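You operate a simulated robot arm through the tools that you are given. There is no shell and no other tool.

You are at the controls of a simulated robot arm. One attempt, no reset.

Task
Dry the fresh core from the iron block on the drying plate at 200 C.
Fine: wait till it has turned pale, switch the plate off and leave the core on it. Set down upright: core.

The check looks at the end state, three seconds after you hand in, the way a careful person would. Anything else that was tipped, shoved, dropped, spilled or broken makes it a failure.

Robot
A 6-joint arm with a two-finger parallel gripper, fixed in place. Base frame: the origin is on the floor under the middle of its stand, x ahead of it, y to its left, z up; the work surface is at about z = 820. Readings come in mm, degrees, newtons and seconds.
With the tool pointing down near the work surface it reaches from about 340 to 760 mm from the base axis. Its first joint turns from -66.0 to 66.0 degrees. Payload 2.45 kg.
The TCP is the grasp point between the finger pads, 24 mm short of the fingertips. In the tool frame z runs along the fingers and y along their closing line. The gripper opens to 68 mm. The fingers are 17 mm wide and 10 mm thick; the gripper's body (40 by 70 mm) begins 41 mm behind the TCP.
Orientation is that of the tool frame in the base frame, as a unit quaternion [x, y, z, w]. With the fingers straight down and closing along the base's y, the tool's x points along the base's -x, its y along +y and its z along -z.

Tools
- The arm moves only by the tool play_rows. Its argument "plan" is a list that holds one entry, the list of rows, each a list of 7 numbers: the closure in counts, from 0 (fully open) to 255 (shut), then the shift along the tool's x, y, z in units of 150 mm (1.0 is 150 mm), then the turn, a rotation vector about the tool's x, y, z in units of 120 degrees (1.0 is 120 degrees). In form: [[[gripper, x, y, z, rx, ry, rz], ...]]. A call has 1 to 20 rows; each row is the pose to reach, as a shift and turn from the pose commanded when the call began, along the tool's axes at that moment. A call with a number of a shift or a turn outside -1 to 1 is refused whole. Rows are played at 5 a second. More than 50 mm and 8.6 degrees between two rows, or a gripper value outside its range, and nothing of the call is played. A pose out of reach is approached as far as the arm can. The call stops where the force on the tool passes 40 N (or 10 N more than at its start, if that is more) or the arm is blocked; 0.2 s more then pass. Each finger travels about 108 mm/s and halts on what it meets, pressing with about 44 N; the grip force reading is that of the motor and also rises with nothing between the fingers. The clock runs only during rows and for 0.2 s after the last one: add rows that repeat a pose to give the fingers time. It gives the time, the measured TCP pose, the force on the tool (base axes), the opening and the grip force at its end, in the units of the frame above (readings bear some noise), with the torque about the TCP (base axes, N m) and any sound that the robot's microphone picked up.
- Cameras (640 x 400 px; columns grow to the right, rows downward): "scene" is fixed at [174.3, 428.1, 1447.7]; the picture's right is [-0.63, -0.78, 0.00], its down [-0.54, 0.44, -0.72] and it looks along [0.56, -0.45, -0.70] (base axes); focal length 317 px, centre (320, 200). "wrist" rides on the gripper at [84, 11, -75] in the tool frame; the picture's right is [-0.13, 0.99, 0.00], its down [-0.60, -0.08, -0.79] and it looks along [-0.79, -0.10, 0.61] (tool axes); focal length 251 px, centre (320, 200). There is no depth. A picture from a camera that has moved, and an enlarged one, comes with that camera's place and axes in the base frame and with its lens.
- camera(camera): a new picture of that camera. No time passes.
- zoom(camera, box): a new picture of the part [left, top, right, bottom] of that camera's present view, enlarged. No time passes.
- close_job(): hands the job in; it is judged then, once.

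Nothing tells you positions but the pictures and the camera data. Unless the task says otherwise, let go and move clear before handing in.

The tools are called after "Call:" by a JSON object that holds its "method" and its "body". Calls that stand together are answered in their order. play_rows: Moves the arm, as the interface text tells. Its arguments: {"type":"object","properties":{"plan":{"type":"array","items":{"type":"array","items":{"type":"array","items":{"type":"number"}}}}},"required":["plan"]} The other tools are called the same way: camera (camera) takes a picture; zoom (camera, box) takes an enlarged picture of a part of a camera's view; close_job () hands the job in.

At the start:

```text
t: 0.0
position: [449.2, 40.8, 1176.3]
tool_rot: [0.001, 1.0, 0.0, 0.0]
contact_force: [0.6, 0.2, -0.5]
wrist_torque: [0.01, 0.0, -0.02]
gripper_width: 68.0
grip_force: 0.0
```

scene: 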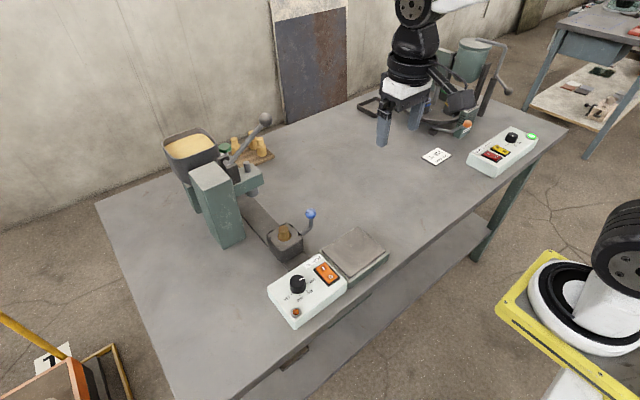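
wrist: 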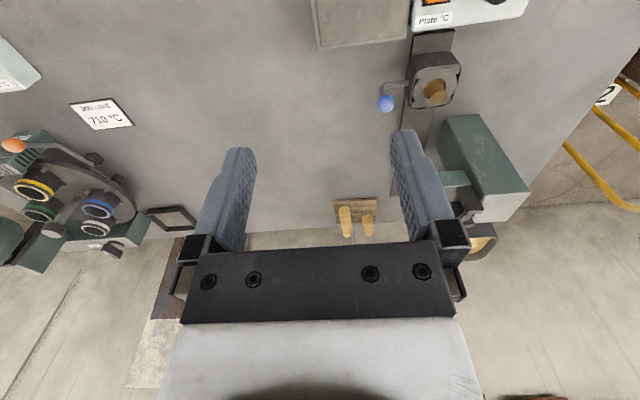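

I see a workbench with a sand hopper, an iron block holding a small core, a drying plate and its control box with a knob and orange switch. I'll zoom in on these before moving.

Call:
{"method": "zoom", "body": {"camera": "scene", "box": [240, 190, 420, 330]}}

Call:
{"method": "zoom", "body": {"camera": "scene", "box": [150, 100, 330, 270]}}

Call:
{"method": "zoom", "body": {"camera": "wrist", "box": [300, 0, 560, 150]}}

Call:
{"method": "zoom", "body": {"camera": "scene", "box": [400, 90, 560, 190]}}

```text
2.86 times, centred on (330, 260) of scene
camera zoom: at [174.3, 428.1, 1447.7], right [-0.63, -0.78, 0.0], down [-0.54, 0.44, -0.72], along [0.56, -0.45, -0.7], focal length 905 px, centre (291, 29)
```

zoom: 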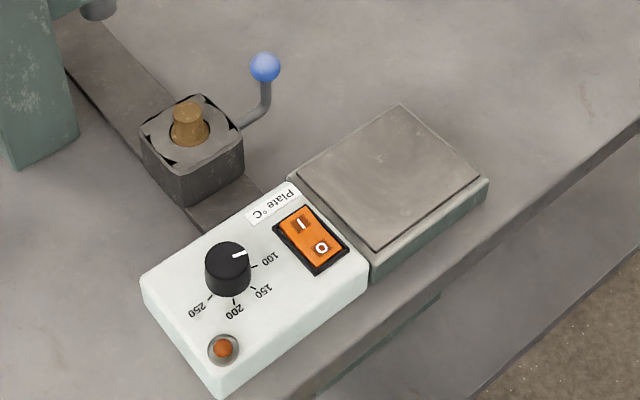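

```text
2.35 times, centred on (240, 185) of scene
camera zoom: at [174.3, 428.1, 1447.7], right [-0.63, -0.78, 0.0], down [-0.54, 0.44, -0.72], along [0.56, -0.45, -0.7], focal length 745 px, centre (508, 235)
```

zoom: 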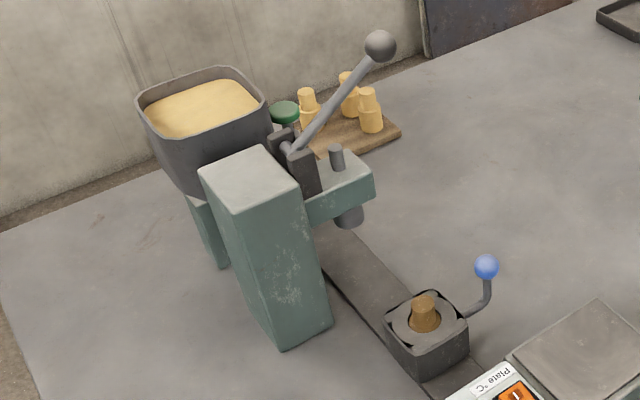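

```text
2.46 times, centred on (430, 75) of wrist
camera zoom: at [365.9, 50.2, 1250.8], right [0.13, 0.99, 0.0], down [0.6, -0.08, 0.79], along [0.79, -0.1, -0.61], focal length 619 px, centre (49, 508)
```

zoom: 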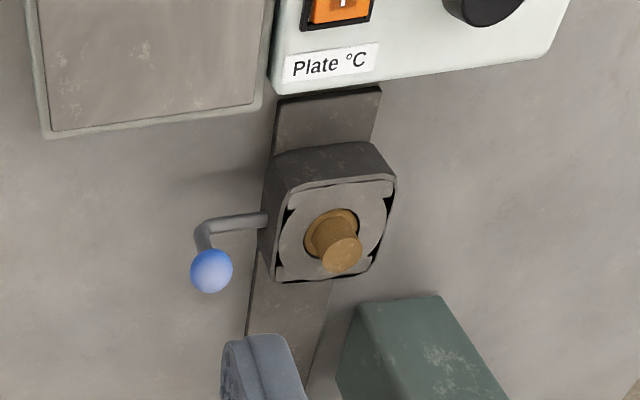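

```text
4.00 times, centred on (480, 140) of scene
camera zoom: at [174.3, 428.1, 1447.7], right [-0.63, -0.78, 0.0], down [-0.54, 0.44, -0.72], along [0.56, -0.45, -0.7], focal length 1267 px, centre (-320, 440)
```

zoom: 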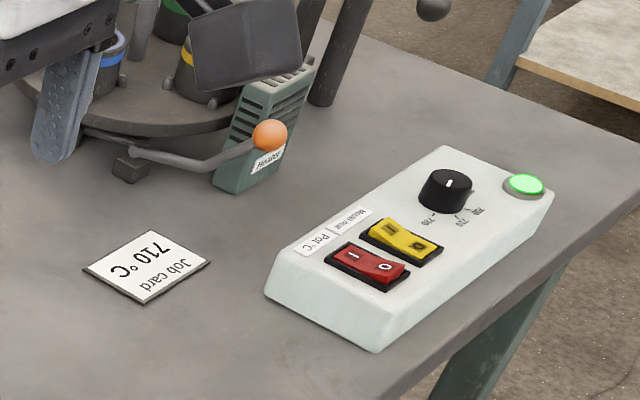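

I see the iron block with the brown core at roughly (597, 200), the plate around (466, 95) and its control box around (460, 220). I'll enlarge the knob, switch and block further to read them properly.

Call:
{"method": "zoom", "body": {"camera": "scene", "box": [285, 260, 345, 300]}}

Call:
{"method": "zoom", "body": {"camera": "scene", "box": [260, 200, 330, 250]}}

Call:
{"method": "zoom", "body": {"camera": "wrist", "box": [370, 40, 480, 120]}}

Call:
{"method": "zoom", "body": {"camera": "scene", "box": [200, 100, 290, 180]}}

```text
10.00 times, centred on (315, 280) of scene
camera zoom: at [174.3, 428.1, 1447.7], right [-0.63, -0.78, 0.0], down [-0.54, 0.44, -0.72], along [0.56, -0.45, -0.7], focal length 3167 px, centre (370, -600)
```

zoom: 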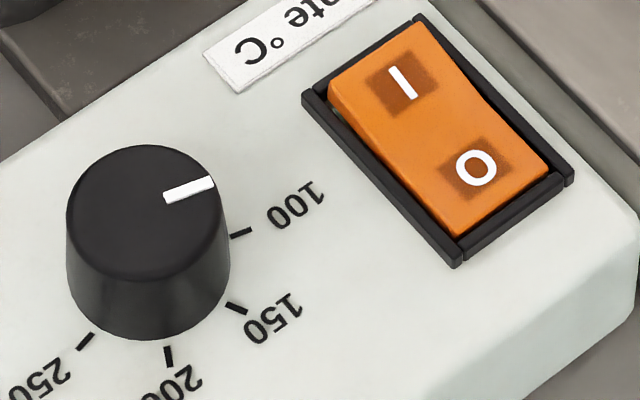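

```text
8.00 times, centred on (295, 225) of scene
camera zoom: at [174.3, 428.1, 1447.7], right [-0.63, -0.78, 0.0], down [-0.54, 0.44, -0.72], along [0.56, -0.45, -0.7], focal length 2533 px, centre (520, 0)
```

zoom: 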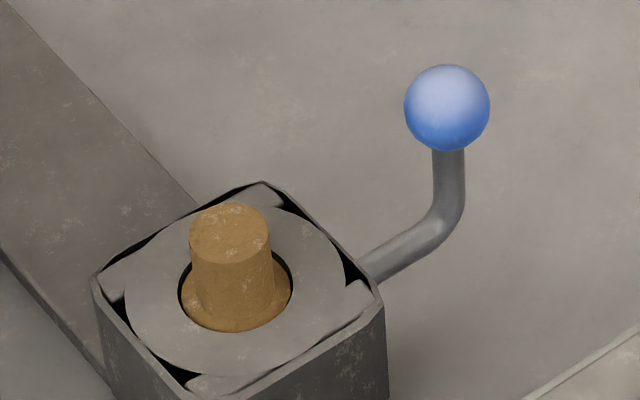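

```text
5.00 times, centred on (425, 80) of wrist
camera zoom: at [365.9, 50.2, 1250.8], right [0.13, 0.99, 0.0], down [0.6, -0.08, 0.79], along [0.79, -0.1, -0.61], focal length 1257 px, centre (-205, 800)
```

zoom: 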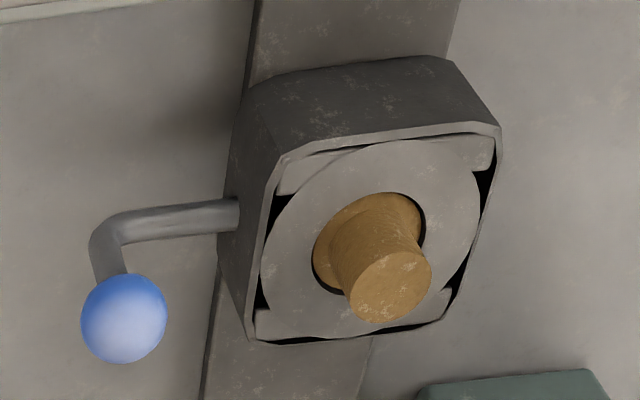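

```text
5.00 times, centred on (245, 140) of scene
camera zoom: at [174.3, 428.1, 1447.7], right [-0.63, -0.78, 0.0], down [-0.54, 0.44, -0.72], along [0.56, -0.45, -0.7], focal length 1583 px, centre (695, 500)
```

zoom: 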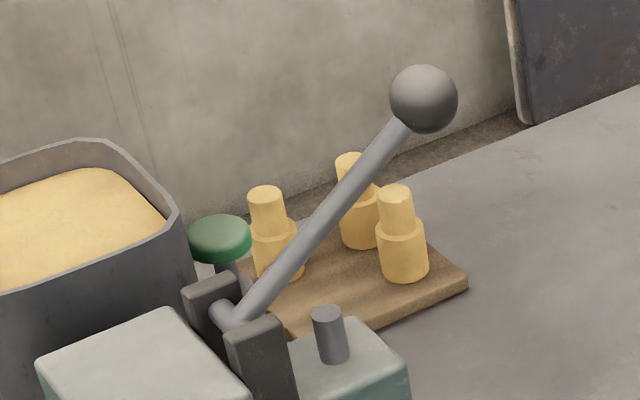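

The brown core stands about 26 mm out of the block near (591, 200), top at z≈902. The knob points near 100, with 200 about 95° clockwise from there as seen from above, and the rocker looks off. I'll move the wrist camera to look at the control box.

Call:
{"method": "play_rows", "body": {"plan": [[[0, 0.08, 0.125, 0.125, 0, 0, 0], [0, 0.16, 0.25, 0.25, 0, 0, 0], [0, 0.24, 0.375, 0.375, 0, 0, 0], [0, 0.32, 0.5, 0.5, 0, 0, 0], [0, 0.4, 0.625, 0.625, 0, 0, 0], [0, 0.48, 0.75, 0.75, 0, 0, 0], [0, 0.56, 0.875, 0.875, 0, 0, 0], [0, 0.64, 1.0, 1.0, 0, 0, 0], [0, 0.64, 1.0, 1.0, 0, 0, 0]]]}}

Call:
{"method": "camera", "body": {"camera": "wrist"}}

Call:
{"method": "camera", "body": {"camera": "scene"}}

```text
t: 2.0
position: [351.4, 189.7, 1027.2]
tool_rot: [0.0, 1.0, 0.0, 0.0]
contact_force: [0.0, 0.2, 0.0]
wrist_torque: [0.0, 0.01, 0.04]
gripper_width: 67.8
grip_force: 0.1
```

```text
taken
camera wrist: at [269.6, 200.6, 1101.1], right [0.13, 0.99, 0.0], down [0.6, -0.08, 0.79], along [0.79, -0.1, -0.61], focal length 251 px, centre (320, 200)
```

wrist: 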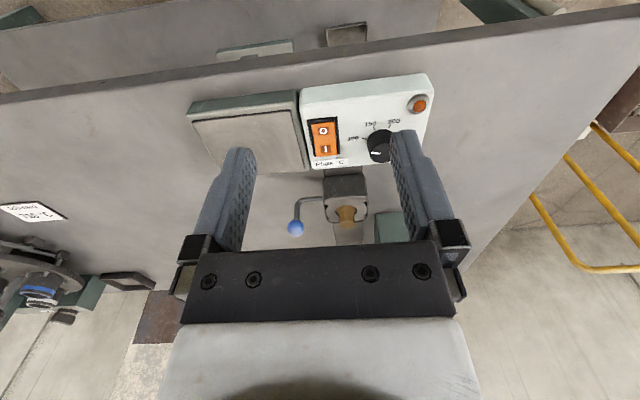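

```text
taken
```

scene: 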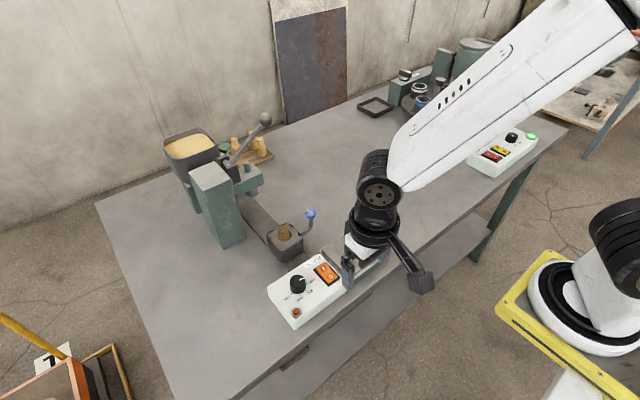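

The control box, plate and block are all in the wrist view now. I'll enlarge it to fix positions.

Call:
{"method": "zoom", "body": {"camera": "wrist", "box": [290, 65, 450, 175]}}

Call:
{"method": "zoom", "body": {"camera": "wrist", "box": [280, 160, 410, 250]}}

Call:
{"method": "zoom", "body": {"camera": "wrist", "box": [180, 75, 320, 175]}}

```text
3.64 times, centred on (370, 120) of wrist
camera zoom: at [269.6, 200.6, 1101.1], right [0.13, 0.99, 0.0], down [0.6, -0.08, 0.79], along [0.79, -0.1, -0.61], focal length 914 px, centre (138, 491)
```

zoom: 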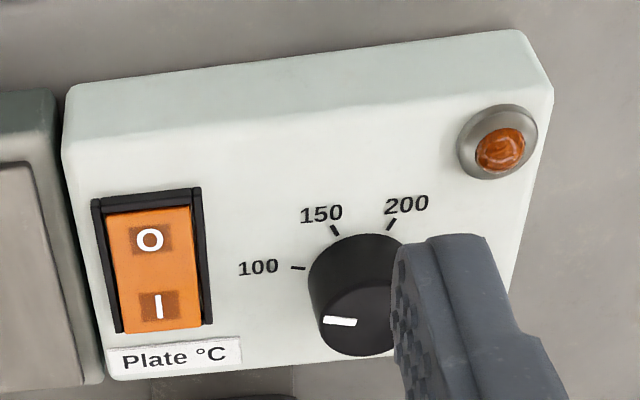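

```text
4.44 times, centred on (345, 205) of wrist
camera zoom: at [269.6, 200.6, 1101.1], right [0.13, 0.99, 0.0], down [0.6, -0.08, 0.79], along [0.79, -0.1, -0.61], focal length 1118 px, centre (209, 178)
```

zoom: 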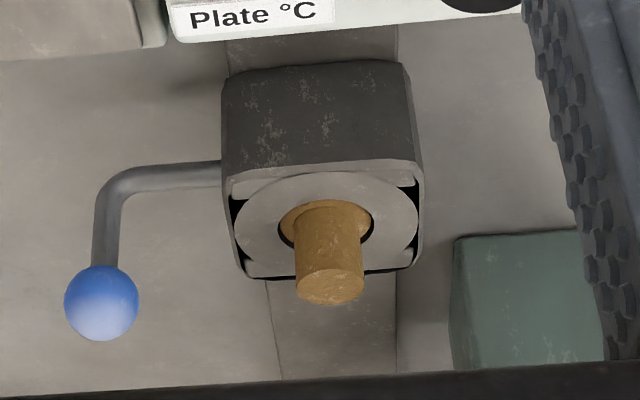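

```text
4.00 times, centred on (250, 125) of wrist
camera zoom: at [269.6, 200.6, 1101.1], right [0.13, 0.99, 0.0], down [0.6, -0.08, 0.79], along [0.79, -0.1, -0.61], focal length 1006 px, centre (600, 500)
```

zoom: 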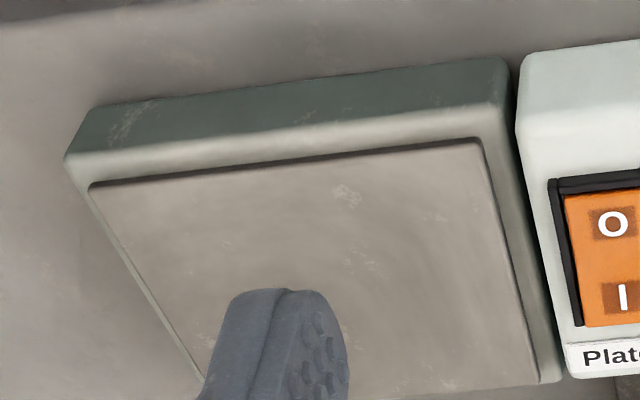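

The knob's centre is about (473, 248) with its top at z≈884, and the switch's "I" end is near (471, 182) with the O side pressed, so it is off. I'll go above the knob with the gripper yawed counter-clockwise so there is room to turn clockwise.

Call:
{"method": "play_rows", "body": {"plan": [[[60, -0.101, 0.049, 0.08, 0, 0, -0.049], [60, -0.203, 0.097, 0.16, 0, 0, -0.098], [60, -0.304, 0.146, 0.24, 0, 0, -0.147], [60, -0.405, 0.194, 0.32, 0, 0, -0.196], [60, -0.507, 0.243, 0.4, 0, 0, -0.245], [60, -0.608, 0.292, 0.48, 0, 0, -0.294], [60, -0.71, 0.34, 0.56, 0, 0, -0.343], [60, -0.811, 0.389, 0.64, 0, 0, -0.392], [60, -0.811, 0.389, 0.64, 0, 0, -0.392]]]}}

Call:
{"method": "camera", "body": {"camera": "wrist"}}

Call:
{"method": "zoom", "body": {"camera": "scene", "box": [250, 220, 410, 330]}}

```text
t: 4.0
position: [473.6, 250.0, 929.6]
tool_rot: [-0.4, 0.916, 0.0, -0.001]
contact_force: [0.2, -0.1, -0.4]
wrist_torque: [-0.02, 0.02, 0.01]
gripper_width: 52.2
grip_force: 0.1
```

```text
taken
camera wrist: at [409.5, 195.3, 1005.3], right [-0.64, 0.77, 0.0], down [0.47, 0.39, 0.79], along [0.61, 0.51, -0.61], focal length 251 px, centre (320, 200)
```

wrist: 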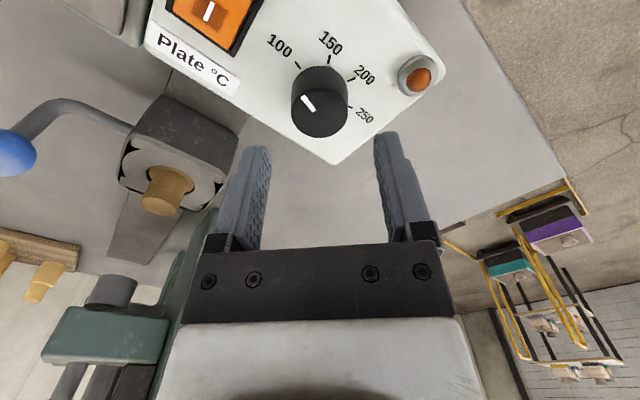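

```text
3.64 times, centred on (330, 275) of scene
camera zoom: at [174.3, 428.1, 1447.7], right [-0.63, -0.78, 0.0], down [-0.54, 0.44, -0.72], along [0.56, -0.45, -0.7], focal length 1152 px, centre (284, -73)
```

zoom: 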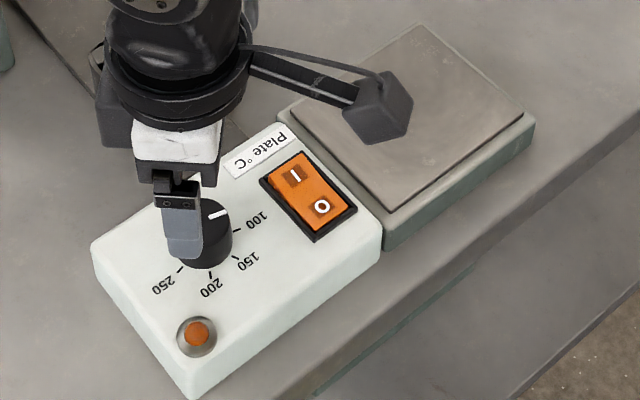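

The gripper is above the knob; I'll measure the centring in the wrist view before going down.

Call:
{"method": "zoom", "body": {"camera": "wrist", "box": [260, 20, 420, 150]}}

```text
3.08 times, centred on (340, 85) of wrist
camera zoom: at [409.5, 195.3, 1005.3], right [-0.64, 0.77, 0.0], down [0.47, 0.39, 0.79], along [0.61, 0.51, -0.61], focal length 774 px, centre (258, 554)
```

zoom: 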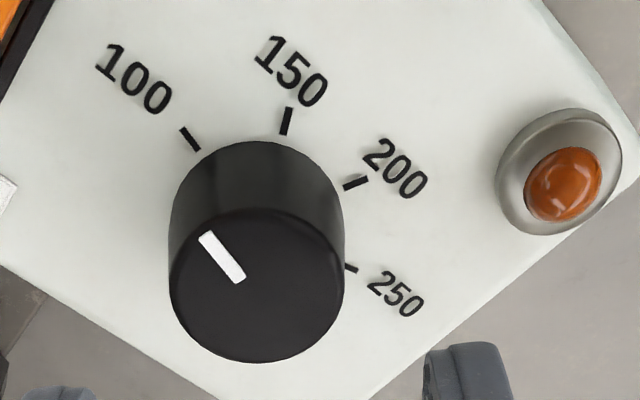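

The knob appears about 3–5 mm off along the tool's x, depending on its exact height. I'll shift 3 mm and go down 30 mm, then measure again.

Call:
{"method": "play_rows", "body": {"plan": [[[60, 0.01, 0.004, 0.05, 0, 0, 0], [60, 0.02, 0.007, 0.1, 0, 0, 0], [60, 0.02, 0.007, 0.15, 0, 0, 0], [60, 0.02, 0.007, 0.2, 0, 0, 0], [60, 0.02, 0.007, 0.2, 0, 0, 0]]]}}

Call:
{"method": "camera", "body": {"camera": "wrist"}}

Call:
{"method": "zoom", "body": {"camera": "wrist", "box": [230, 60, 410, 190]}}

Call:
{"method": "zoom", "body": {"camera": "scene", "box": [260, 240, 360, 320]}}

```text
t: 5.2
position: [470.7, 247.6, 899.6]
tool_rot: [-0.398, 0.917, 0.001, 0.0]
contact_force: [0.1, 0.3, -1.2]
wrist_torque: [0.02, -0.03, 0.03]
gripper_width: 52.0
grip_force: 0.2
```

```text
taken
camera wrist: at [407.2, 193.1, 975.0], right [-0.64, 0.77, 0.0], down [0.47, 0.39, 0.79], along [0.61, 0.51, -0.61], focal length 251 px, centre (320, 200)
```

wrist: 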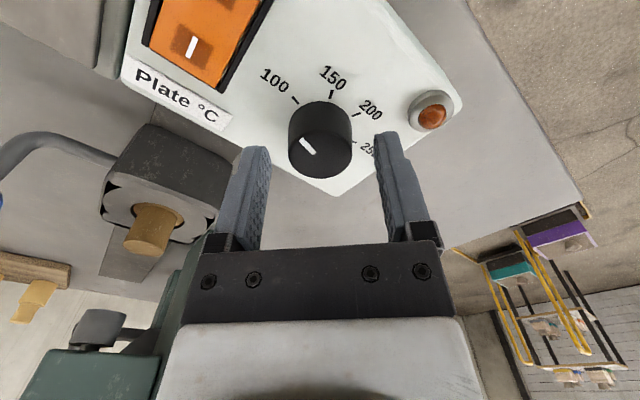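

```text
3.08 times, centred on (320, 125) of wrist
camera zoom: at [407.2, 193.1, 975.0], right [-0.64, 0.77, 0.0], down [0.47, 0.39, 0.79], along [0.61, 0.51, -0.61], focal length 774 px, centre (320, 431)
```

zoom: 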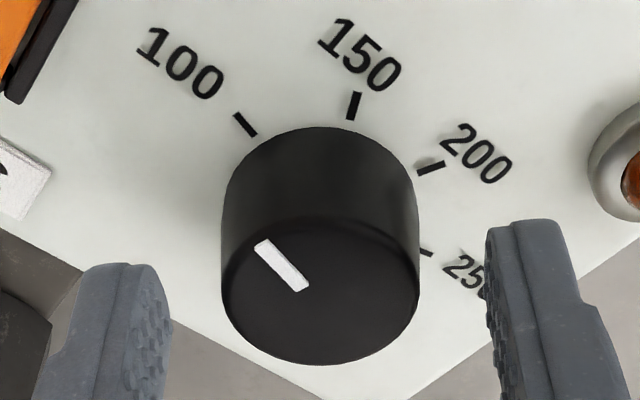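

```text
5.00 times, centred on (310, 280) of scene
camera zoom: at [174.3, 428.1, 1447.7], right [-0.63, -0.78, 0.0], down [-0.54, 0.44, -0.72], along [0.56, -0.45, -0.7], focal length 1583 px, centre (370, -200)
```

zoom: 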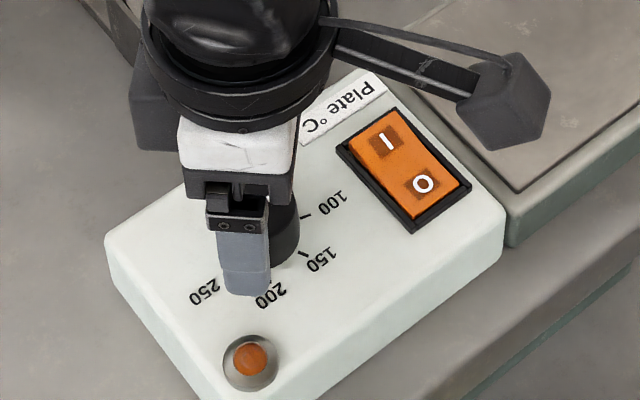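

The knob is centred within about 0.5 mm, its top at z≈882, and the box top at z≈860. I'll go down to TCP z≈887 and close on the knob.

Call:
{"method": "play_rows", "body": {"plan": [[[60, 0.002, 0.003, 0.03, 0, 0, 0], [60, 0.002, 0.003, 0.06, 0, 0, 0], [60, 0.002, 0.003, 0.083, 0, 0, 0], [60, 0.002, 0.003, 0.083, 0, 0, 0], [110, 0.002, 0.003, 0.083, 0, 0, 0], [160, 0.002, 0.003, 0.083, 0, 0, 0], [200, 0.002, 0.003, 0.083, 0, 0, 0], [200, 0.002, 0.003, 0.083, 0, 0, 0]]]}}

Call:
{"method": "camera", "body": {"camera": "wrist"}}

```text
t: 7.0
position: [471.5, 246.4, 887.0]
tool_rot: [-0.399, 0.917, 0.001, 0.0]
contact_force: [-3.5, 5.9, -0.2]
wrist_torque: [0.16, 0.13, -0.09]
gripper_width: 33.3
grip_force: 45.3
```

```text
taken
camera wrist: at [406.7, 192.4, 962.1], right [-0.64, 0.77, 0.0], down [0.47, 0.39, 0.79], along [0.61, 0.51, -0.61], focal length 251 px, centre (320, 200)
```

wrist: 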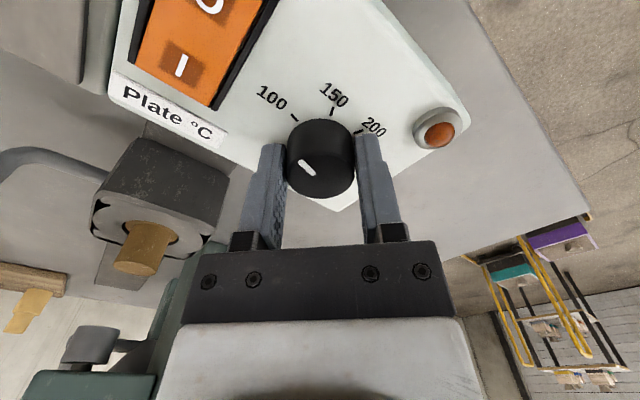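

The knob is gripped with low side force. I'll turn it 98° clockwise (seen from above) in 14 steps and then check the pointer.

Call:
{"method": "play_rows", "body": {"plan": [[[200, 0, 0.002, 0, 0, 0, 0.0583], [200, 0, 0.002, 0, 0, 0, 0.1167], [200, 0, 0.002, 0, 0, 0, 0.175], [200, 0, 0.002, 0, 0, 0, 0.2333], [200, 0, 0.002, 0, 0, 0, 0.2917], [200, 0, 0.002, 0, 0, 0, 0.35], [200, 0, 0.002, 0, 0, 0, 0.4083], [200, 0, 0.002, 0, 0, 0, 0.4667], [200, 0, 0.002, 0, 0, 0, 0.525], [200, 0, 0.002, 0, 0, 0, 0.5833], [200, 0, 0.002, 0, 0, 0, 0.6417], [200, 0, 0.002, 0, 0, 0, 0.7], [200, 0, 0.002, 0, 0, 0, 0.7583], [200, 0, 0.002, 0, 0, 0, 0.8167], [200, 0, 0.002, 0, 0, 0, 0.8167]]]}}

Call:
{"method": "camera", "body": {"camera": "wrist"}}

Call:
{"method": "zoom", "body": {"camera": "wrist", "box": [230, 60, 410, 220]}}

Call:
{"method": "zoom", "body": {"camera": "scene", "box": [260, 240, 360, 320]}}

```text
t: 10.2
position: [471.7, 248.2, 887.3]
tool_rot: [0.43, 0.903, 0.0, 0.0]
contact_force: [-5.4, 30.2, -16.0]
wrist_torque: [0.83, 0.09, -0.01]
gripper_width: 33.3
grip_force: 44.9
```

```text
taken
camera wrist: at [427.6, 320.3, 962.1], right [0.85, 0.52, 0.0], down [0.32, -0.52, 0.79], along [0.42, -0.68, -0.61], focal length 251 px, centre (320, 200)
```

wrist: 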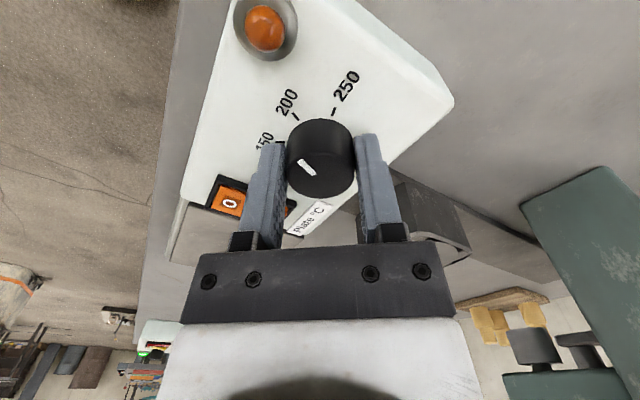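

```text
2.50 times, centred on (320, 140) of wrist
camera zoom: at [427.6, 320.3, 962.1], right [0.85, 0.52, 0.0], down [0.32, -0.52, 0.79], along [0.42, -0.68, -0.61], focal length 629 px, centre (320, 350)
```

zoom: 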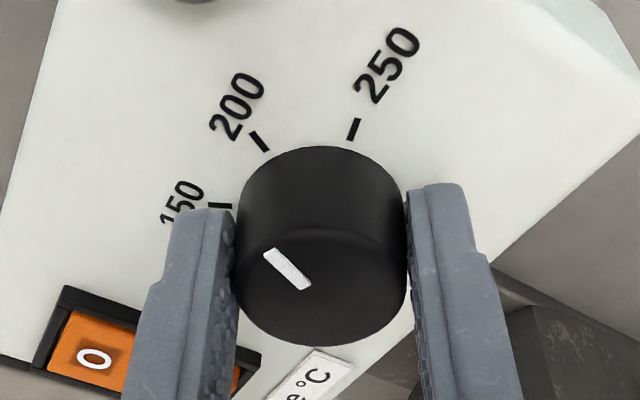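

```text
5.00 times, centred on (310, 280) of scene
camera zoom: at [174.4, 429.0, 1447.4], right [-0.63, -0.78, 0.0], down [-0.54, 0.44, -0.72], along [0.56, -0.45, -0.7], focal length 1583 px, centre (370, -200)
```

zoom: 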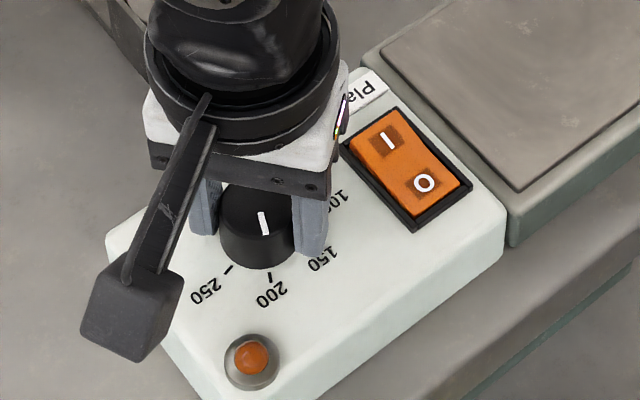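

The pointer now reads close to 200, but there is about 30 N of side load on the grip. I'll open the fingers in place, rise clear and check the pointer in detail.

Call:
{"method": "play_rows", "body": {"plan": [[[150, 0, 0, 0, 0, 0, 0], [100, 0, 0, 0, 0, 0, 0], [60, 0, 0, 0, 0, 0, 0], [60, 0, 0, 0, 0, 0, 0], [60, 0, 0, -0.1, 0, 0, 0], [60, 0, 0, -0.2, 0, 0, 0], [60, 0, 0, -0.35, 0, 0, 0], [60, 0, 0, -0.5, 0, 0, 0], [60, 0, 0, -0.5, 0, 0, 0]]]}}

Call:
{"method": "camera", "body": {"camera": "wrist"}}

Call:
{"method": "zoom", "body": {"camera": "wrist", "box": [250, 20, 390, 130]}}

Call:
{"method": "zoom", "body": {"camera": "scene", "box": [275, 260, 325, 300]}}

```text
t: 12.2
position: [470.6, 247.1, 962.9]
tool_rot: [0.431, 0.903, -0.001, 0.0]
contact_force: [0.5, -0.3, -0.4]
wrist_torque: [0.01, 0.06, -0.05]
gripper_width: 52.0
grip_force: 0.0
```

```text
taken
camera wrist: at [426.8, 318.7, 1038.0], right [0.85, 0.52, 0.0], down [0.32, -0.52, 0.79], along [0.41, -0.68, -0.61], focal length 251 px, centre (320, 200)
```

wrist: 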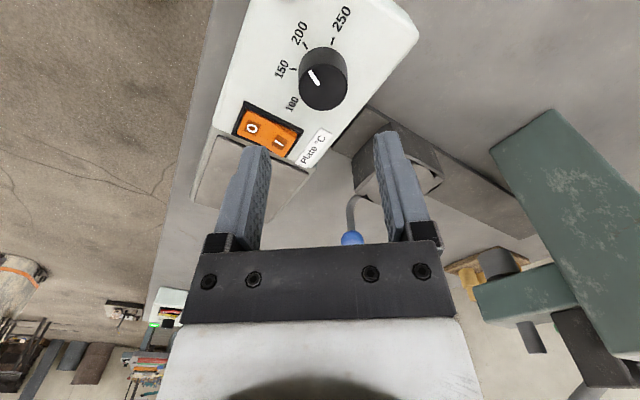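

```text
3.64 times, centred on (320, 75) of wrist
camera zoom: at [426.8, 318.7, 1038.0], right [0.85, 0.52, 0.0], down [0.32, -0.52, 0.79], along [0.41, -0.68, -0.61], focal length 914 px, centre (320, 654)
```

zoom: 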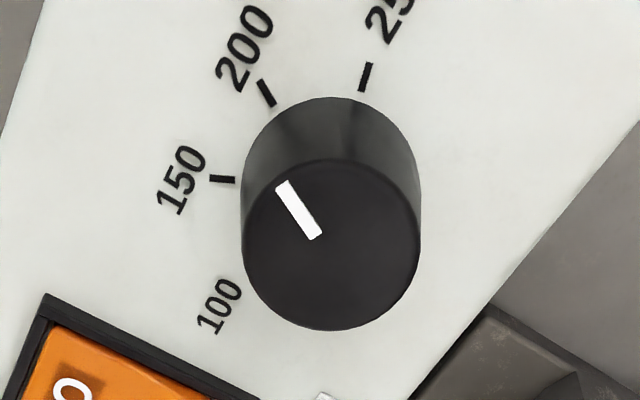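

```text
10.00 times, centred on (300, 280) of scene
camera zoom: at [174.3, 428.1, 1447.7], right [-0.63, -0.78, 0.0], down [-0.54, 0.44, -0.72], along [0.56, -0.45, -0.7], focal length 3167 px, centre (520, -600)
```

zoom: 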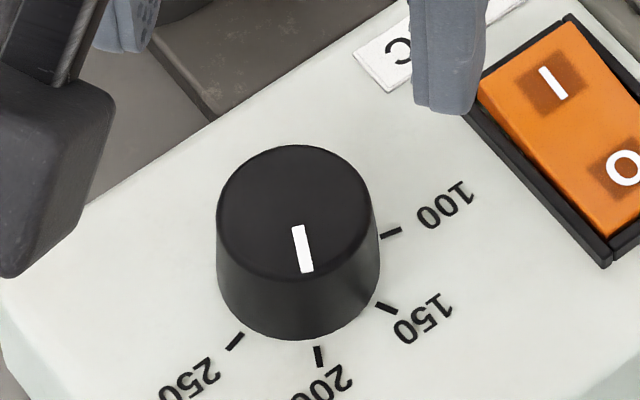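

The pointer lines up with the 200 mark to within about 1–2°. Next I'll straighten the gripper, close it and move above the switch's "I" end at about (470, 182).

Call:
{"method": "play_rows", "body": {"plan": [[[100, -0.041, -0.035, 0.0, 0, 0, -0.053], [140, -0.083, -0.069, 0.03, 0, 0, -0.106], [180, -0.124, -0.104, 0.08, 0, 0, -0.159], [220, -0.166, -0.139, 0.13, 0, 0, -0.2125], [255, -0.207, -0.173, 0.18, 0, 0, -0.266], [255, -0.248, -0.208, 0.23, 0, 0, -0.319], [255, -0.29, -0.242, 0.28, 0, 0, -0.372], [255, -0.331, -0.277, 0.32, 0, 0, -0.425], [255, -0.331, -0.277, 0.32, 0, 0, -0.425]]]}}

Call:
{"method": "camera", "body": {"camera": "wrist"}}

Call:
{"method": "zoom", "body": {"camera": "scene", "box": [275, 240, 355, 300]}}

```text
t: 14.2
position: [469.0, 181.4, 912.9]
tool_rot: [0.0, 1.0, 0.0, 0.0]
contact_force: [-0.1, -0.2, 0.1]
wrist_torque: [-0.01, 0.04, -0.01]
gripper_width: 0.1
grip_force: 23.7
```

```text
taken
camera wrist: at [386.8, 192.2, 988.6], right [0.13, 0.99, 0.0], down [0.6, -0.08, 0.79], along [0.79, -0.1, -0.61], focal length 251 px, centre (320, 200)
```

wrist: 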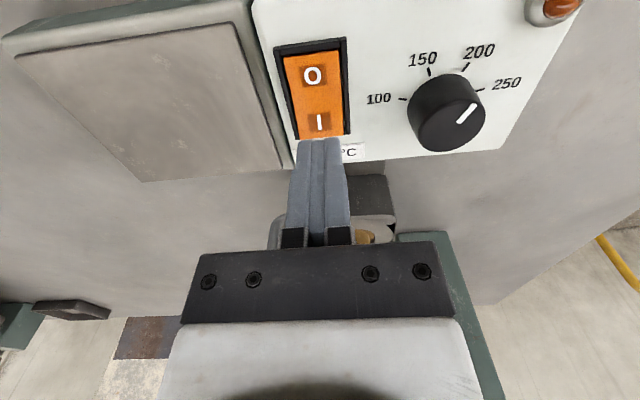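

```text
6.67 times, centred on (315, 270) of scene
camera zoom: at [174.3, 428.1, 1447.7], right [-0.63, -0.78, 0.0], down [-0.54, 0.44, -0.72], along [0.56, -0.45, -0.7], focal length 2111 px, centre (353, -267)
```

zoom: 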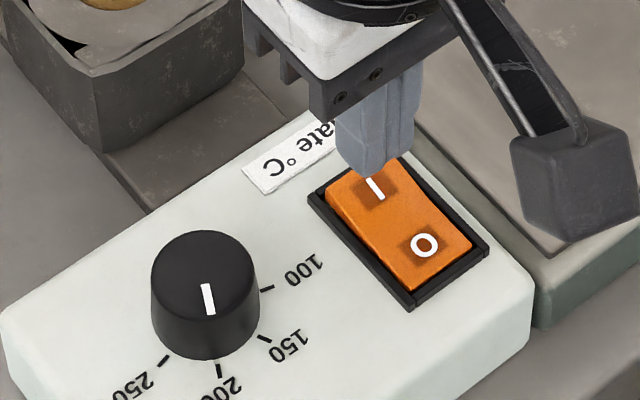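

The fingertips are above the "I" half, aligned within about a millimetre. I'll press down in small steps; the force limit will stop the motion if needed.

Call:
{"method": "play_rows", "body": {"plan": [[[255, -0.007, 0.002, 0.05, 0, 0, 0], [255, -0.007, 0.002, 0.09, 0, 0, 0], [255, -0.007, 0.002, 0.11, 0, 0, 0], [255, -0.007, 0.002, 0.123, 0, 0, 0], [255, -0.007, 0.002, 0.136, 0, 0, 0], [255, -0.007, 0.002, 0.149, 0, 0, 0], [255, -0.007, 0.002, 0.162, 0, 0, 0], [255, -0.007, 0.002, 0.175, 0, 0, 0]]]}}

Call:
{"method": "zoom", "body": {"camera": "scene", "box": [265, 240, 355, 330]}}

Call:
{"method": "camera", "body": {"camera": "wrist"}}

```text
t: 15.9
position: [470.4, 182.1, 892.0]
tool_rot: [0.0, 1.0, 0.0, 0.0]
contact_force: [-1.9, -0.5, 7.1]
wrist_torque: [0.01, 0.11, 0.01]
gripper_width: 0.0
grip_force: 23.5
stopped in row 8: the force on the tool passed its limit at 46 N (the readings are from after the stop); the commanded pose is now the measured one
```

```text
4.44 times, centred on (310, 285) of scene
camera zoom: at [174.2, 428.0, 1447.7], right [-0.63, -0.78, 0.0], down [-0.54, 0.44, -0.72], along [0.56, -0.45, -0.7], focal length 1407 px, centre (364, -178)
```

zoom: 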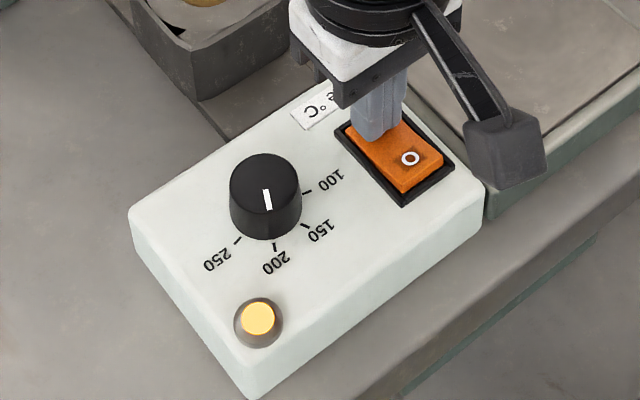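

```text
taken
camera wrist: at [388.1, 192.7, 967.3], right [0.13, 0.99, 0.0], down [0.6, -0.08, 0.79], along [0.79, -0.1, -0.61], focal length 251 px, centre (320, 200)
```

wrist: 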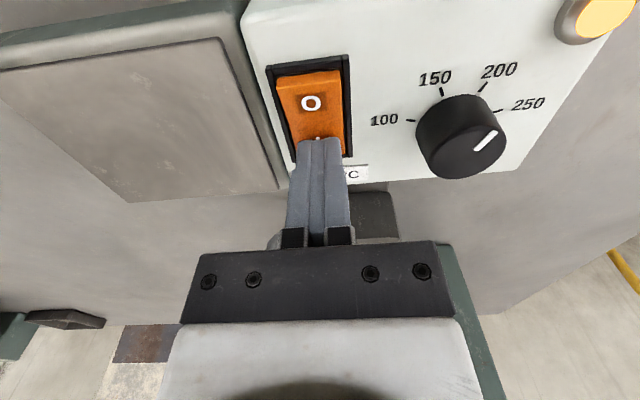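

The lamp is lit and the rocker has flipped to I, so the plate is on. Now I'll rise and move above the core at about (590.5, 200) with the fingers partly open.

Call:
{"method": "play_rows", "body": {"plan": [[[255, 0, 0, -0.15, 0, 0, 0], [255, 0, 0, -0.3, 0, 0, 0], [255, 0, 0, -0.45, 0, 0, 0], [200, -0.134, 0.02, -0.45, 0, 0, 0], [150, -0.267, 0.04, -0.45, 0, 0, 0], [100, -0.4, 0.06, -0.45, 0, 0, 0], [80, -0.534, 0.08, -0.45, 0, 0, 0], [80, -0.667, 0.1, -0.45, 0, 0, 0], [80, -0.8, 0.12, -0.45, 0, 0, 0], [80, -0.8, 0.12, -0.45, 0, 0, 0]]]}}

Call:
{"method": "camera", "body": {"camera": "wrist"}}

Call:
{"method": "zoom", "body": {"camera": "wrist", "box": [240, 60, 400, 170]}}

Call:
{"method": "zoom", "body": {"camera": "scene", "box": [230, 180, 390, 330]}}

```text
t: 18.1
position: [592.1, 200.0, 958.0]
tool_rot: [0.001, 1.0, 0.0, -0.001]
contact_force: [-0.2, 1.0, 0.7]
wrist_torque: [-0.04, 0.0, -0.01]
gripper_width: 46.7
grip_force: 0.0
```

```text
taken
camera wrist: at [507.9, 210.6, 1034.3], right [0.13, 0.99, 0.0], down [0.6, -0.08, 0.79], along [0.79, -0.1, -0.61], focal length 251 px, centre (320, 200)
```

wrist: 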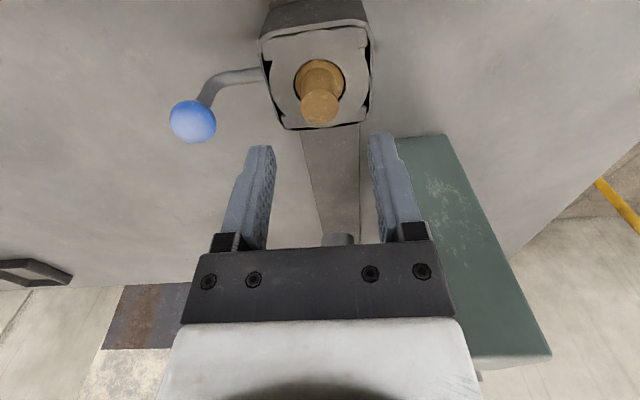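

```text
3.64 times, centred on (320, 115) of wrist
camera zoom: at [507.9, 210.6, 1034.3], right [0.13, 0.99, 0.0], down [0.6, -0.08, 0.79], along [0.79, -0.1, -0.61], focal length 914 px, centre (320, 509)
```

zoom: 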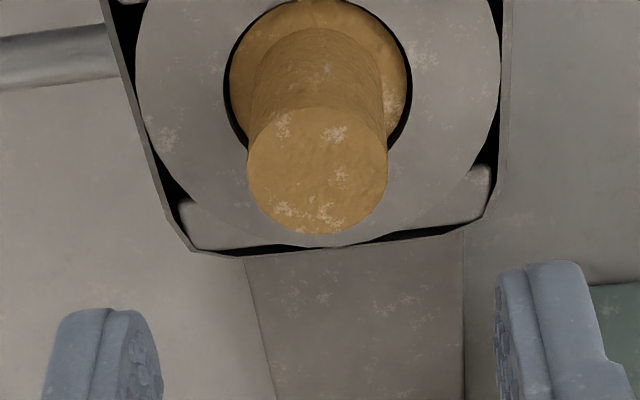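

```text
2.67 times, centred on (310, 255) of scene
camera zoom: at [174.3, 428.1, 1447.7], right [-0.63, -0.78, 0.0], down [-0.54, 0.44, -0.72], along [0.56, -0.45, -0.7], focal length 844 px, centre (347, 53)
```

zoom: 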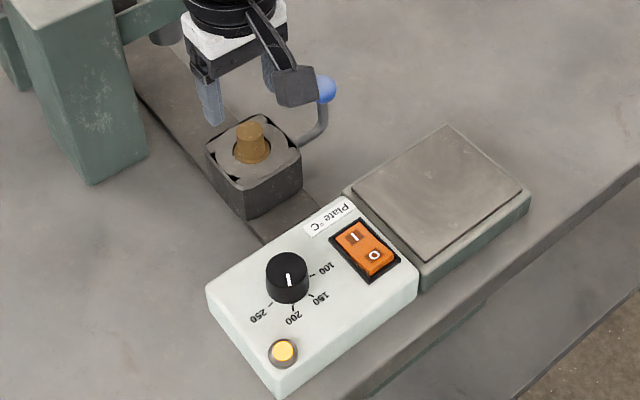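

The core is centred between the fingers within about 1–2 mm. I'll go down until the fingertips are about 3 mm above the block.

Call:
{"method": "play_rows", "body": {"plan": [[[80, 0.006, 0.002, 0.1, 0, 0, 0], [80, 0.006, 0.002, 0.2, 0, 0, 0], [80, 0.006, 0.002, 0.28, 0, 0, 0], [80, 0.006, 0.002, 0.33, 0, 0, 0], [80, 0.006, 0.002, 0.36, 0, 0, 0], [80, 0.006, 0.002, 0.36, 0, 0, 0]]]}}

Call:
{"method": "camera", "body": {"camera": "wrist"}}

Call:
{"method": "zoom", "body": {"camera": "scene", "box": [255, 195, 335, 265]}}

```text
t: 19.5
position: [591.0, 201.9, 905.6]
tool_rot: [-0.001, 1.0, 0.0, 0.0]
contact_force: [0.2, 0.4, -0.4]
wrist_torque: [-0.04, -0.02, -0.01]
gripper_width: 46.6
grip_force: 0.0
```

```text
taken
camera wrist: at [508.0, 211.7, 980.2], right [0.13, 0.99, 0.0], down [0.6, -0.08, 0.79], along [0.79, -0.1, -0.61], focal length 251 px, centre (320, 200)
```

wrist: 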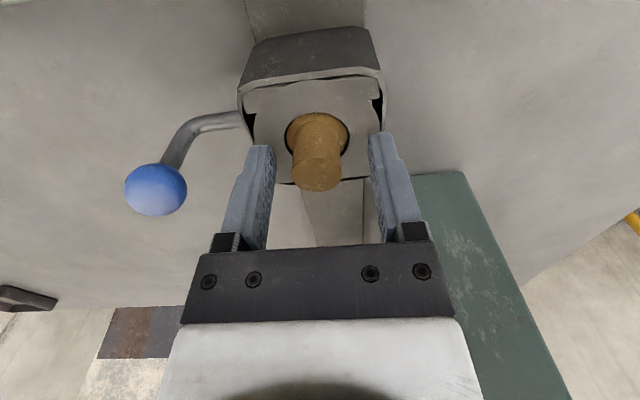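

```text
5.71 times, centred on (295, 230) of scene
camera zoom: at [174.3, 428.1, 1447.7], right [-0.63, -0.78, 0.0], down [-0.54, 0.44, -0.72], along [0.56, -0.45, -0.7], focal length 1810 px, centre (463, 29)
```

zoom: 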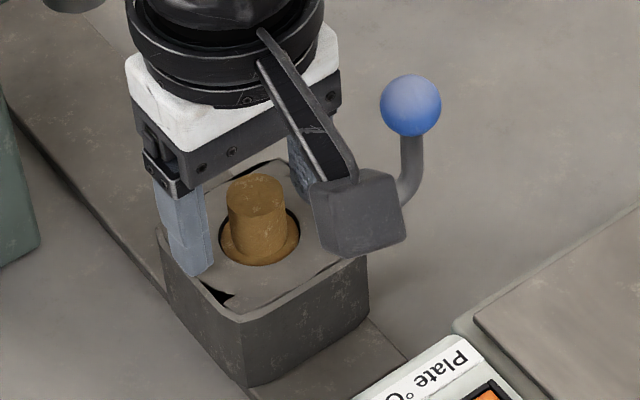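

The fingers straddle the core just above the block. I'll check the alignment in close-up.

Call:
{"method": "zoom", "body": {"camera": "wrist", "box": [240, 100, 400, 200]}}

```text
4.00 times, centred on (320, 150) of wrist
camera zoom: at [508.0, 211.7, 980.2], right [0.13, 0.99, 0.0], down [0.6, -0.08, 0.79], along [0.79, -0.1, -0.61], focal length 1006 px, centre (320, 400)
```

zoom: 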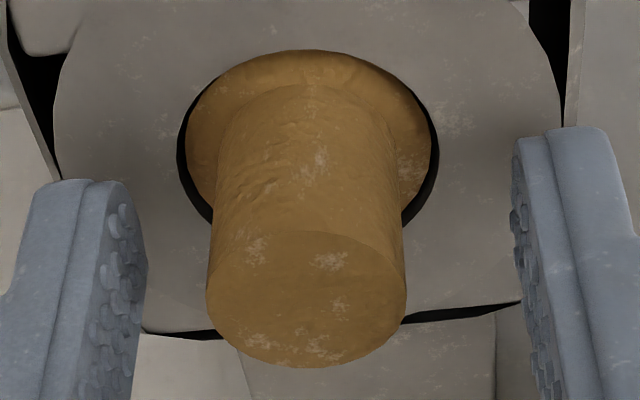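

The core sits about 1 mm toward −y of the finger centre. I'll correct that, lower 2 mm, and close gently in steps while watching the grip force.

Call:
{"method": "play_rows", "body": {"plan": [[[80, 0.007, -0.007, 0.007, 0, 0, 0], [80, 0.007, -0.007, 0.013, 0, 0, 0], [120, 0.007, -0.007, 0.013, 0, 0, 0], [150, 0.007, -0.007, 0.013, 0, 0, 0], [165, 0.007, -0.007, 0.013, 0, 0, 0], [172, 0.007, -0.007, 0.013, 0, 0, 0], [172, 0.007, -0.007, 0.013, 0, 0, 0]]]}}

Call:
{"method": "zoom", "body": {"camera": "wrist", "box": [240, 100, 400, 200]}}

```text
t: 21.1
position: [589.0, 200.8, 902.6]
tool_rot: [0.0, 1.0, 0.001, 0.0]
contact_force: [0.7, -0.1, -0.4]
wrist_torque: [0.01, 0.0, -0.02]
gripper_width: 22.3
grip_force: 0.1
```

```text
4.00 times, centred on (320, 150) of wrist
camera zoom: at [506.5, 210.4, 978.2], right [0.13, 0.99, 0.0], down [0.6, -0.08, 0.79], along [0.79, -0.1, -0.61], focal length 1006 px, centre (320, 400)
```

zoom: 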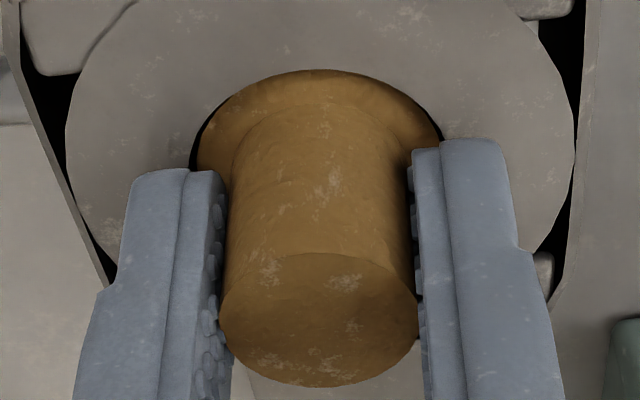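

The fingers are just touching at 22.3 mm with no force yet. I'll tighten a little more.

Call:
{"method": "play_rows", "body": {"plan": [[[175, 0, 0, 0, 0, 0, 0], [178, 0, 0, 0, 0, 0, 0], [178, 0, 0, 0, 0, 0, 0]]]}}

Call:
{"method": "zoom", "body": {"camera": "wrist", "box": [240, 100, 400, 200]}}

```text
t: 21.9
position: [589.1, 201.3, 903.6]
tool_rot: [0.0, 1.0, 0.0, -0.001]
contact_force: [0.0, 0.1, -0.1]
wrist_torque: [0.04, 0.02, -0.03]
gripper_width: 21.6
grip_force: 0.6
```

```text
4.00 times, centred on (320, 150) of wrist
camera zoom: at [506.5, 210.3, 978.2], right [0.13, 0.99, 0.0], down [0.6, -0.08, 0.79], along [0.79, -0.1, -0.61], focal length 1006 px, centre (320, 400)
```

zoom: 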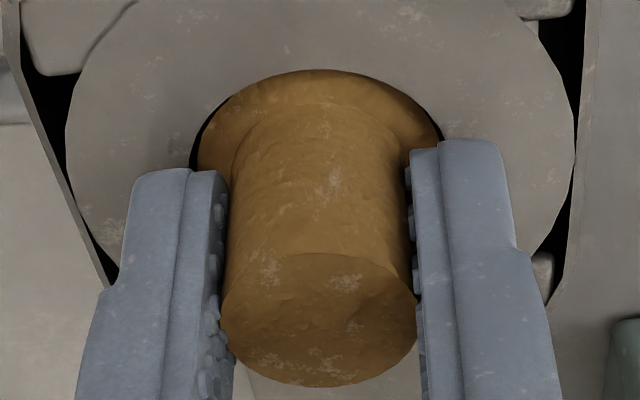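

Contact at 21.6 mm with a very low force. I'll raise the grip command a bit further to get a moderate hold.

Call:
{"method": "play_rows", "body": {"plan": [[[182, 0, 0, 0, 0, 0, 0], [186, 0, 0, 0, 0, 0, 0], [190, 0, 0, 0, 0, 0, 0], [190, 0, 0, 0, 0, 0, 0]]]}}

```text
t: 22.9
position: [589.9, 200.3, 902.4]
tool_rot: [0.001, 1.0, 0.0, -0.001]
contact_force: [-0.6, 0.1, 0.6]
wrist_torque: [-0.03, -0.02, -0.01]
gripper_width: 20.1
grip_force: 37.3
```

The grip rose to 37 N at 20.1 mm; I'll check that the core isn't damaged before lifting.

Call:
{"method": "zoom", "body": {"camera": "wrist", "box": [240, 100, 400, 200]}}

Call:
{"method": "zoom", "body": {"camera": "scene", "box": [255, 195, 335, 265]}}

```text
4.00 times, centred on (320, 150) of wrist
camera zoom: at [506.5, 210.3, 978.2], right [0.13, 0.99, 0.0], down [0.6, -0.08, 0.79], along [0.79, -0.1, -0.61], focal length 1006 px, centre (320, 400)
```

zoom: 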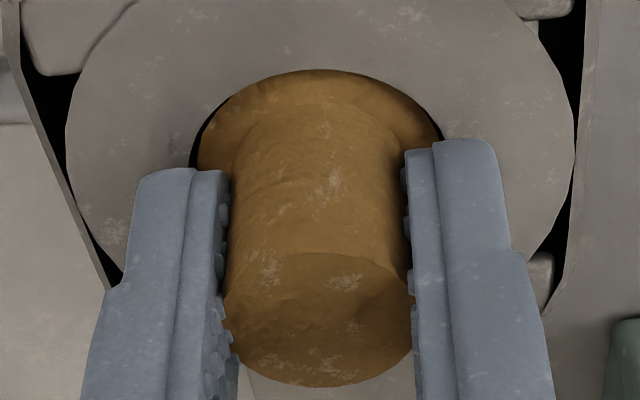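

```text
5.71 times, centred on (295, 230) of scene
camera zoom: at [174.3, 428.1, 1447.7], right [-0.63, -0.78, 0.0], down [-0.54, 0.44, -0.72], along [0.56, -0.45, -0.7], focal length 1810 px, centre (463, 29)
```

zoom: 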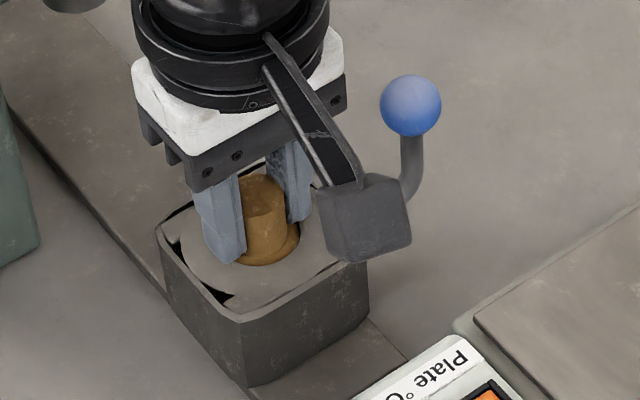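

The core looks intact, but 37 N is more than needed. I'll ease the grip back slightly to see if a lower force still holds.

Call:
{"method": "play_rows", "body": {"plan": [[[186, 0, 0, 0, 0, 0, 0], [184, 0, 0, 0, 0, 0, 0], [184, 0, 0, 0, 0, 0, 0], [184, 0, 0, 0, 0, 0, 0]]]}}

Call:
{"method": "zoom", "body": {"camera": "wrist", "box": [240, 100, 400, 200]}}

```text
t: 23.9
position: [590.7, 200.6, 901.7]
tool_rot: [0.001, 1.0, 0.0, -0.001]
contact_force: [-0.3, -1.0, -0.4]
wrist_torque: [-0.01, -0.02, 0.01]
gripper_width: 20.7
grip_force: 38.0
```

```text
4.00 times, centred on (320, 150) of wrist
camera zoom: at [506.5, 210.4, 978.2], right [0.13, 0.99, 0.0], down [0.6, -0.08, 0.79], along [0.79, -0.1, -0.61], focal length 1006 px, centre (320, 400)
```

zoom: 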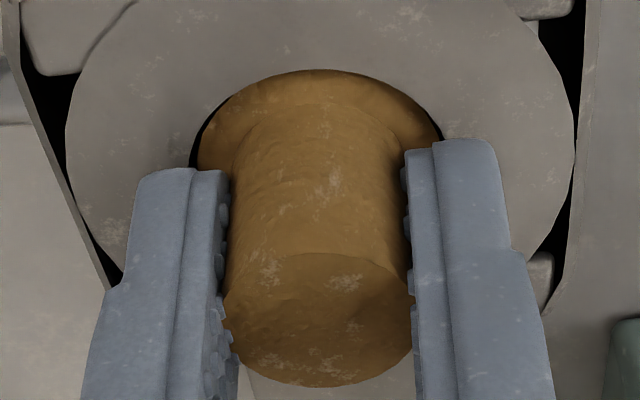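

The grip is steady and the core unchanged. I'll lift slowly at first, then up to about 85 mm.

Call:
{"method": "play_rows", "body": {"plan": [[[184, 0, 0, -0.03, 0, 0, 0], [184, 0, 0, -0.06, 0, 0, 0], [184, 0, 0, -0.1, 0, 0, 0], [184, 0, 0, -0.16, 0, 0, 0], [184, 0, 0, -0.22, 0, 0, 0], [184, 0, 0, -0.28, 0, 0, 0], [184, 0, 0, -0.34, 0, 0, 0], [184, 0, 0, -0.42, 0, 0, 0], [184, 0, 0, -0.5, 0, 0, 0], [184, 0, 0, -0.58, 0, 0, 0], [184, 0, 0, -0.58, 0, 0, 0]]]}}

Call:
{"method": "camera", "body": {"camera": "wrist"}}

Call:
{"method": "zoom", "body": {"camera": "scene", "box": [230, 160, 390, 280]}}

```text
t: 26.3
position: [590.2, 198.6, 990.9]
tool_rot: [-0.001, 1.0, 0.0, -0.001]
contact_force: [-0.8, -0.7, 0.1]
wrist_torque: [0.0, 0.04, 0.0]
gripper_width: 20.3
grip_force: 37.8
```

```text
taken
camera wrist: at [506.2, 210.1, 1066.0], right [0.13, 0.99, 0.0], down [0.6, -0.08, 0.79], along [0.79, -0.1, -0.61], focal length 251 px, centre (320, 200)
```

wrist: 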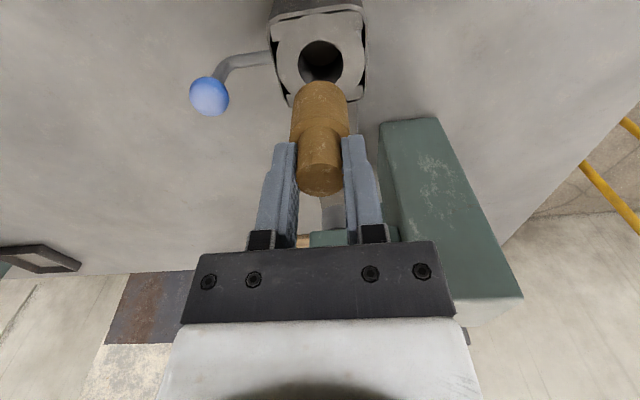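

```text
3.33 times, centred on (310, 220) of scene
camera zoom: at [174.3, 428.1, 1447.7], right [-0.63, -0.78, 0.0], down [-0.54, 0.44, -0.72], along [0.56, -0.45, -0.7], focal length 1056 px, centre (353, 133)
```

zoom: 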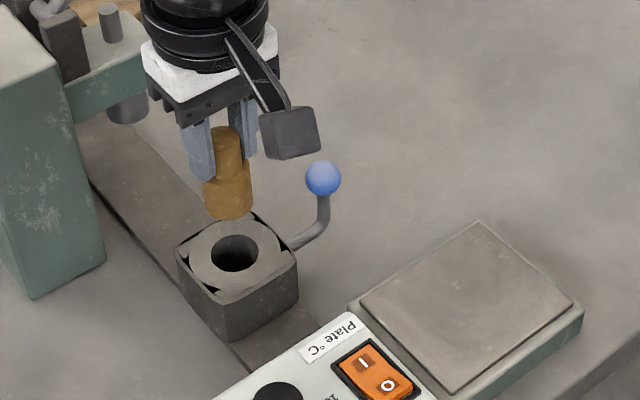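

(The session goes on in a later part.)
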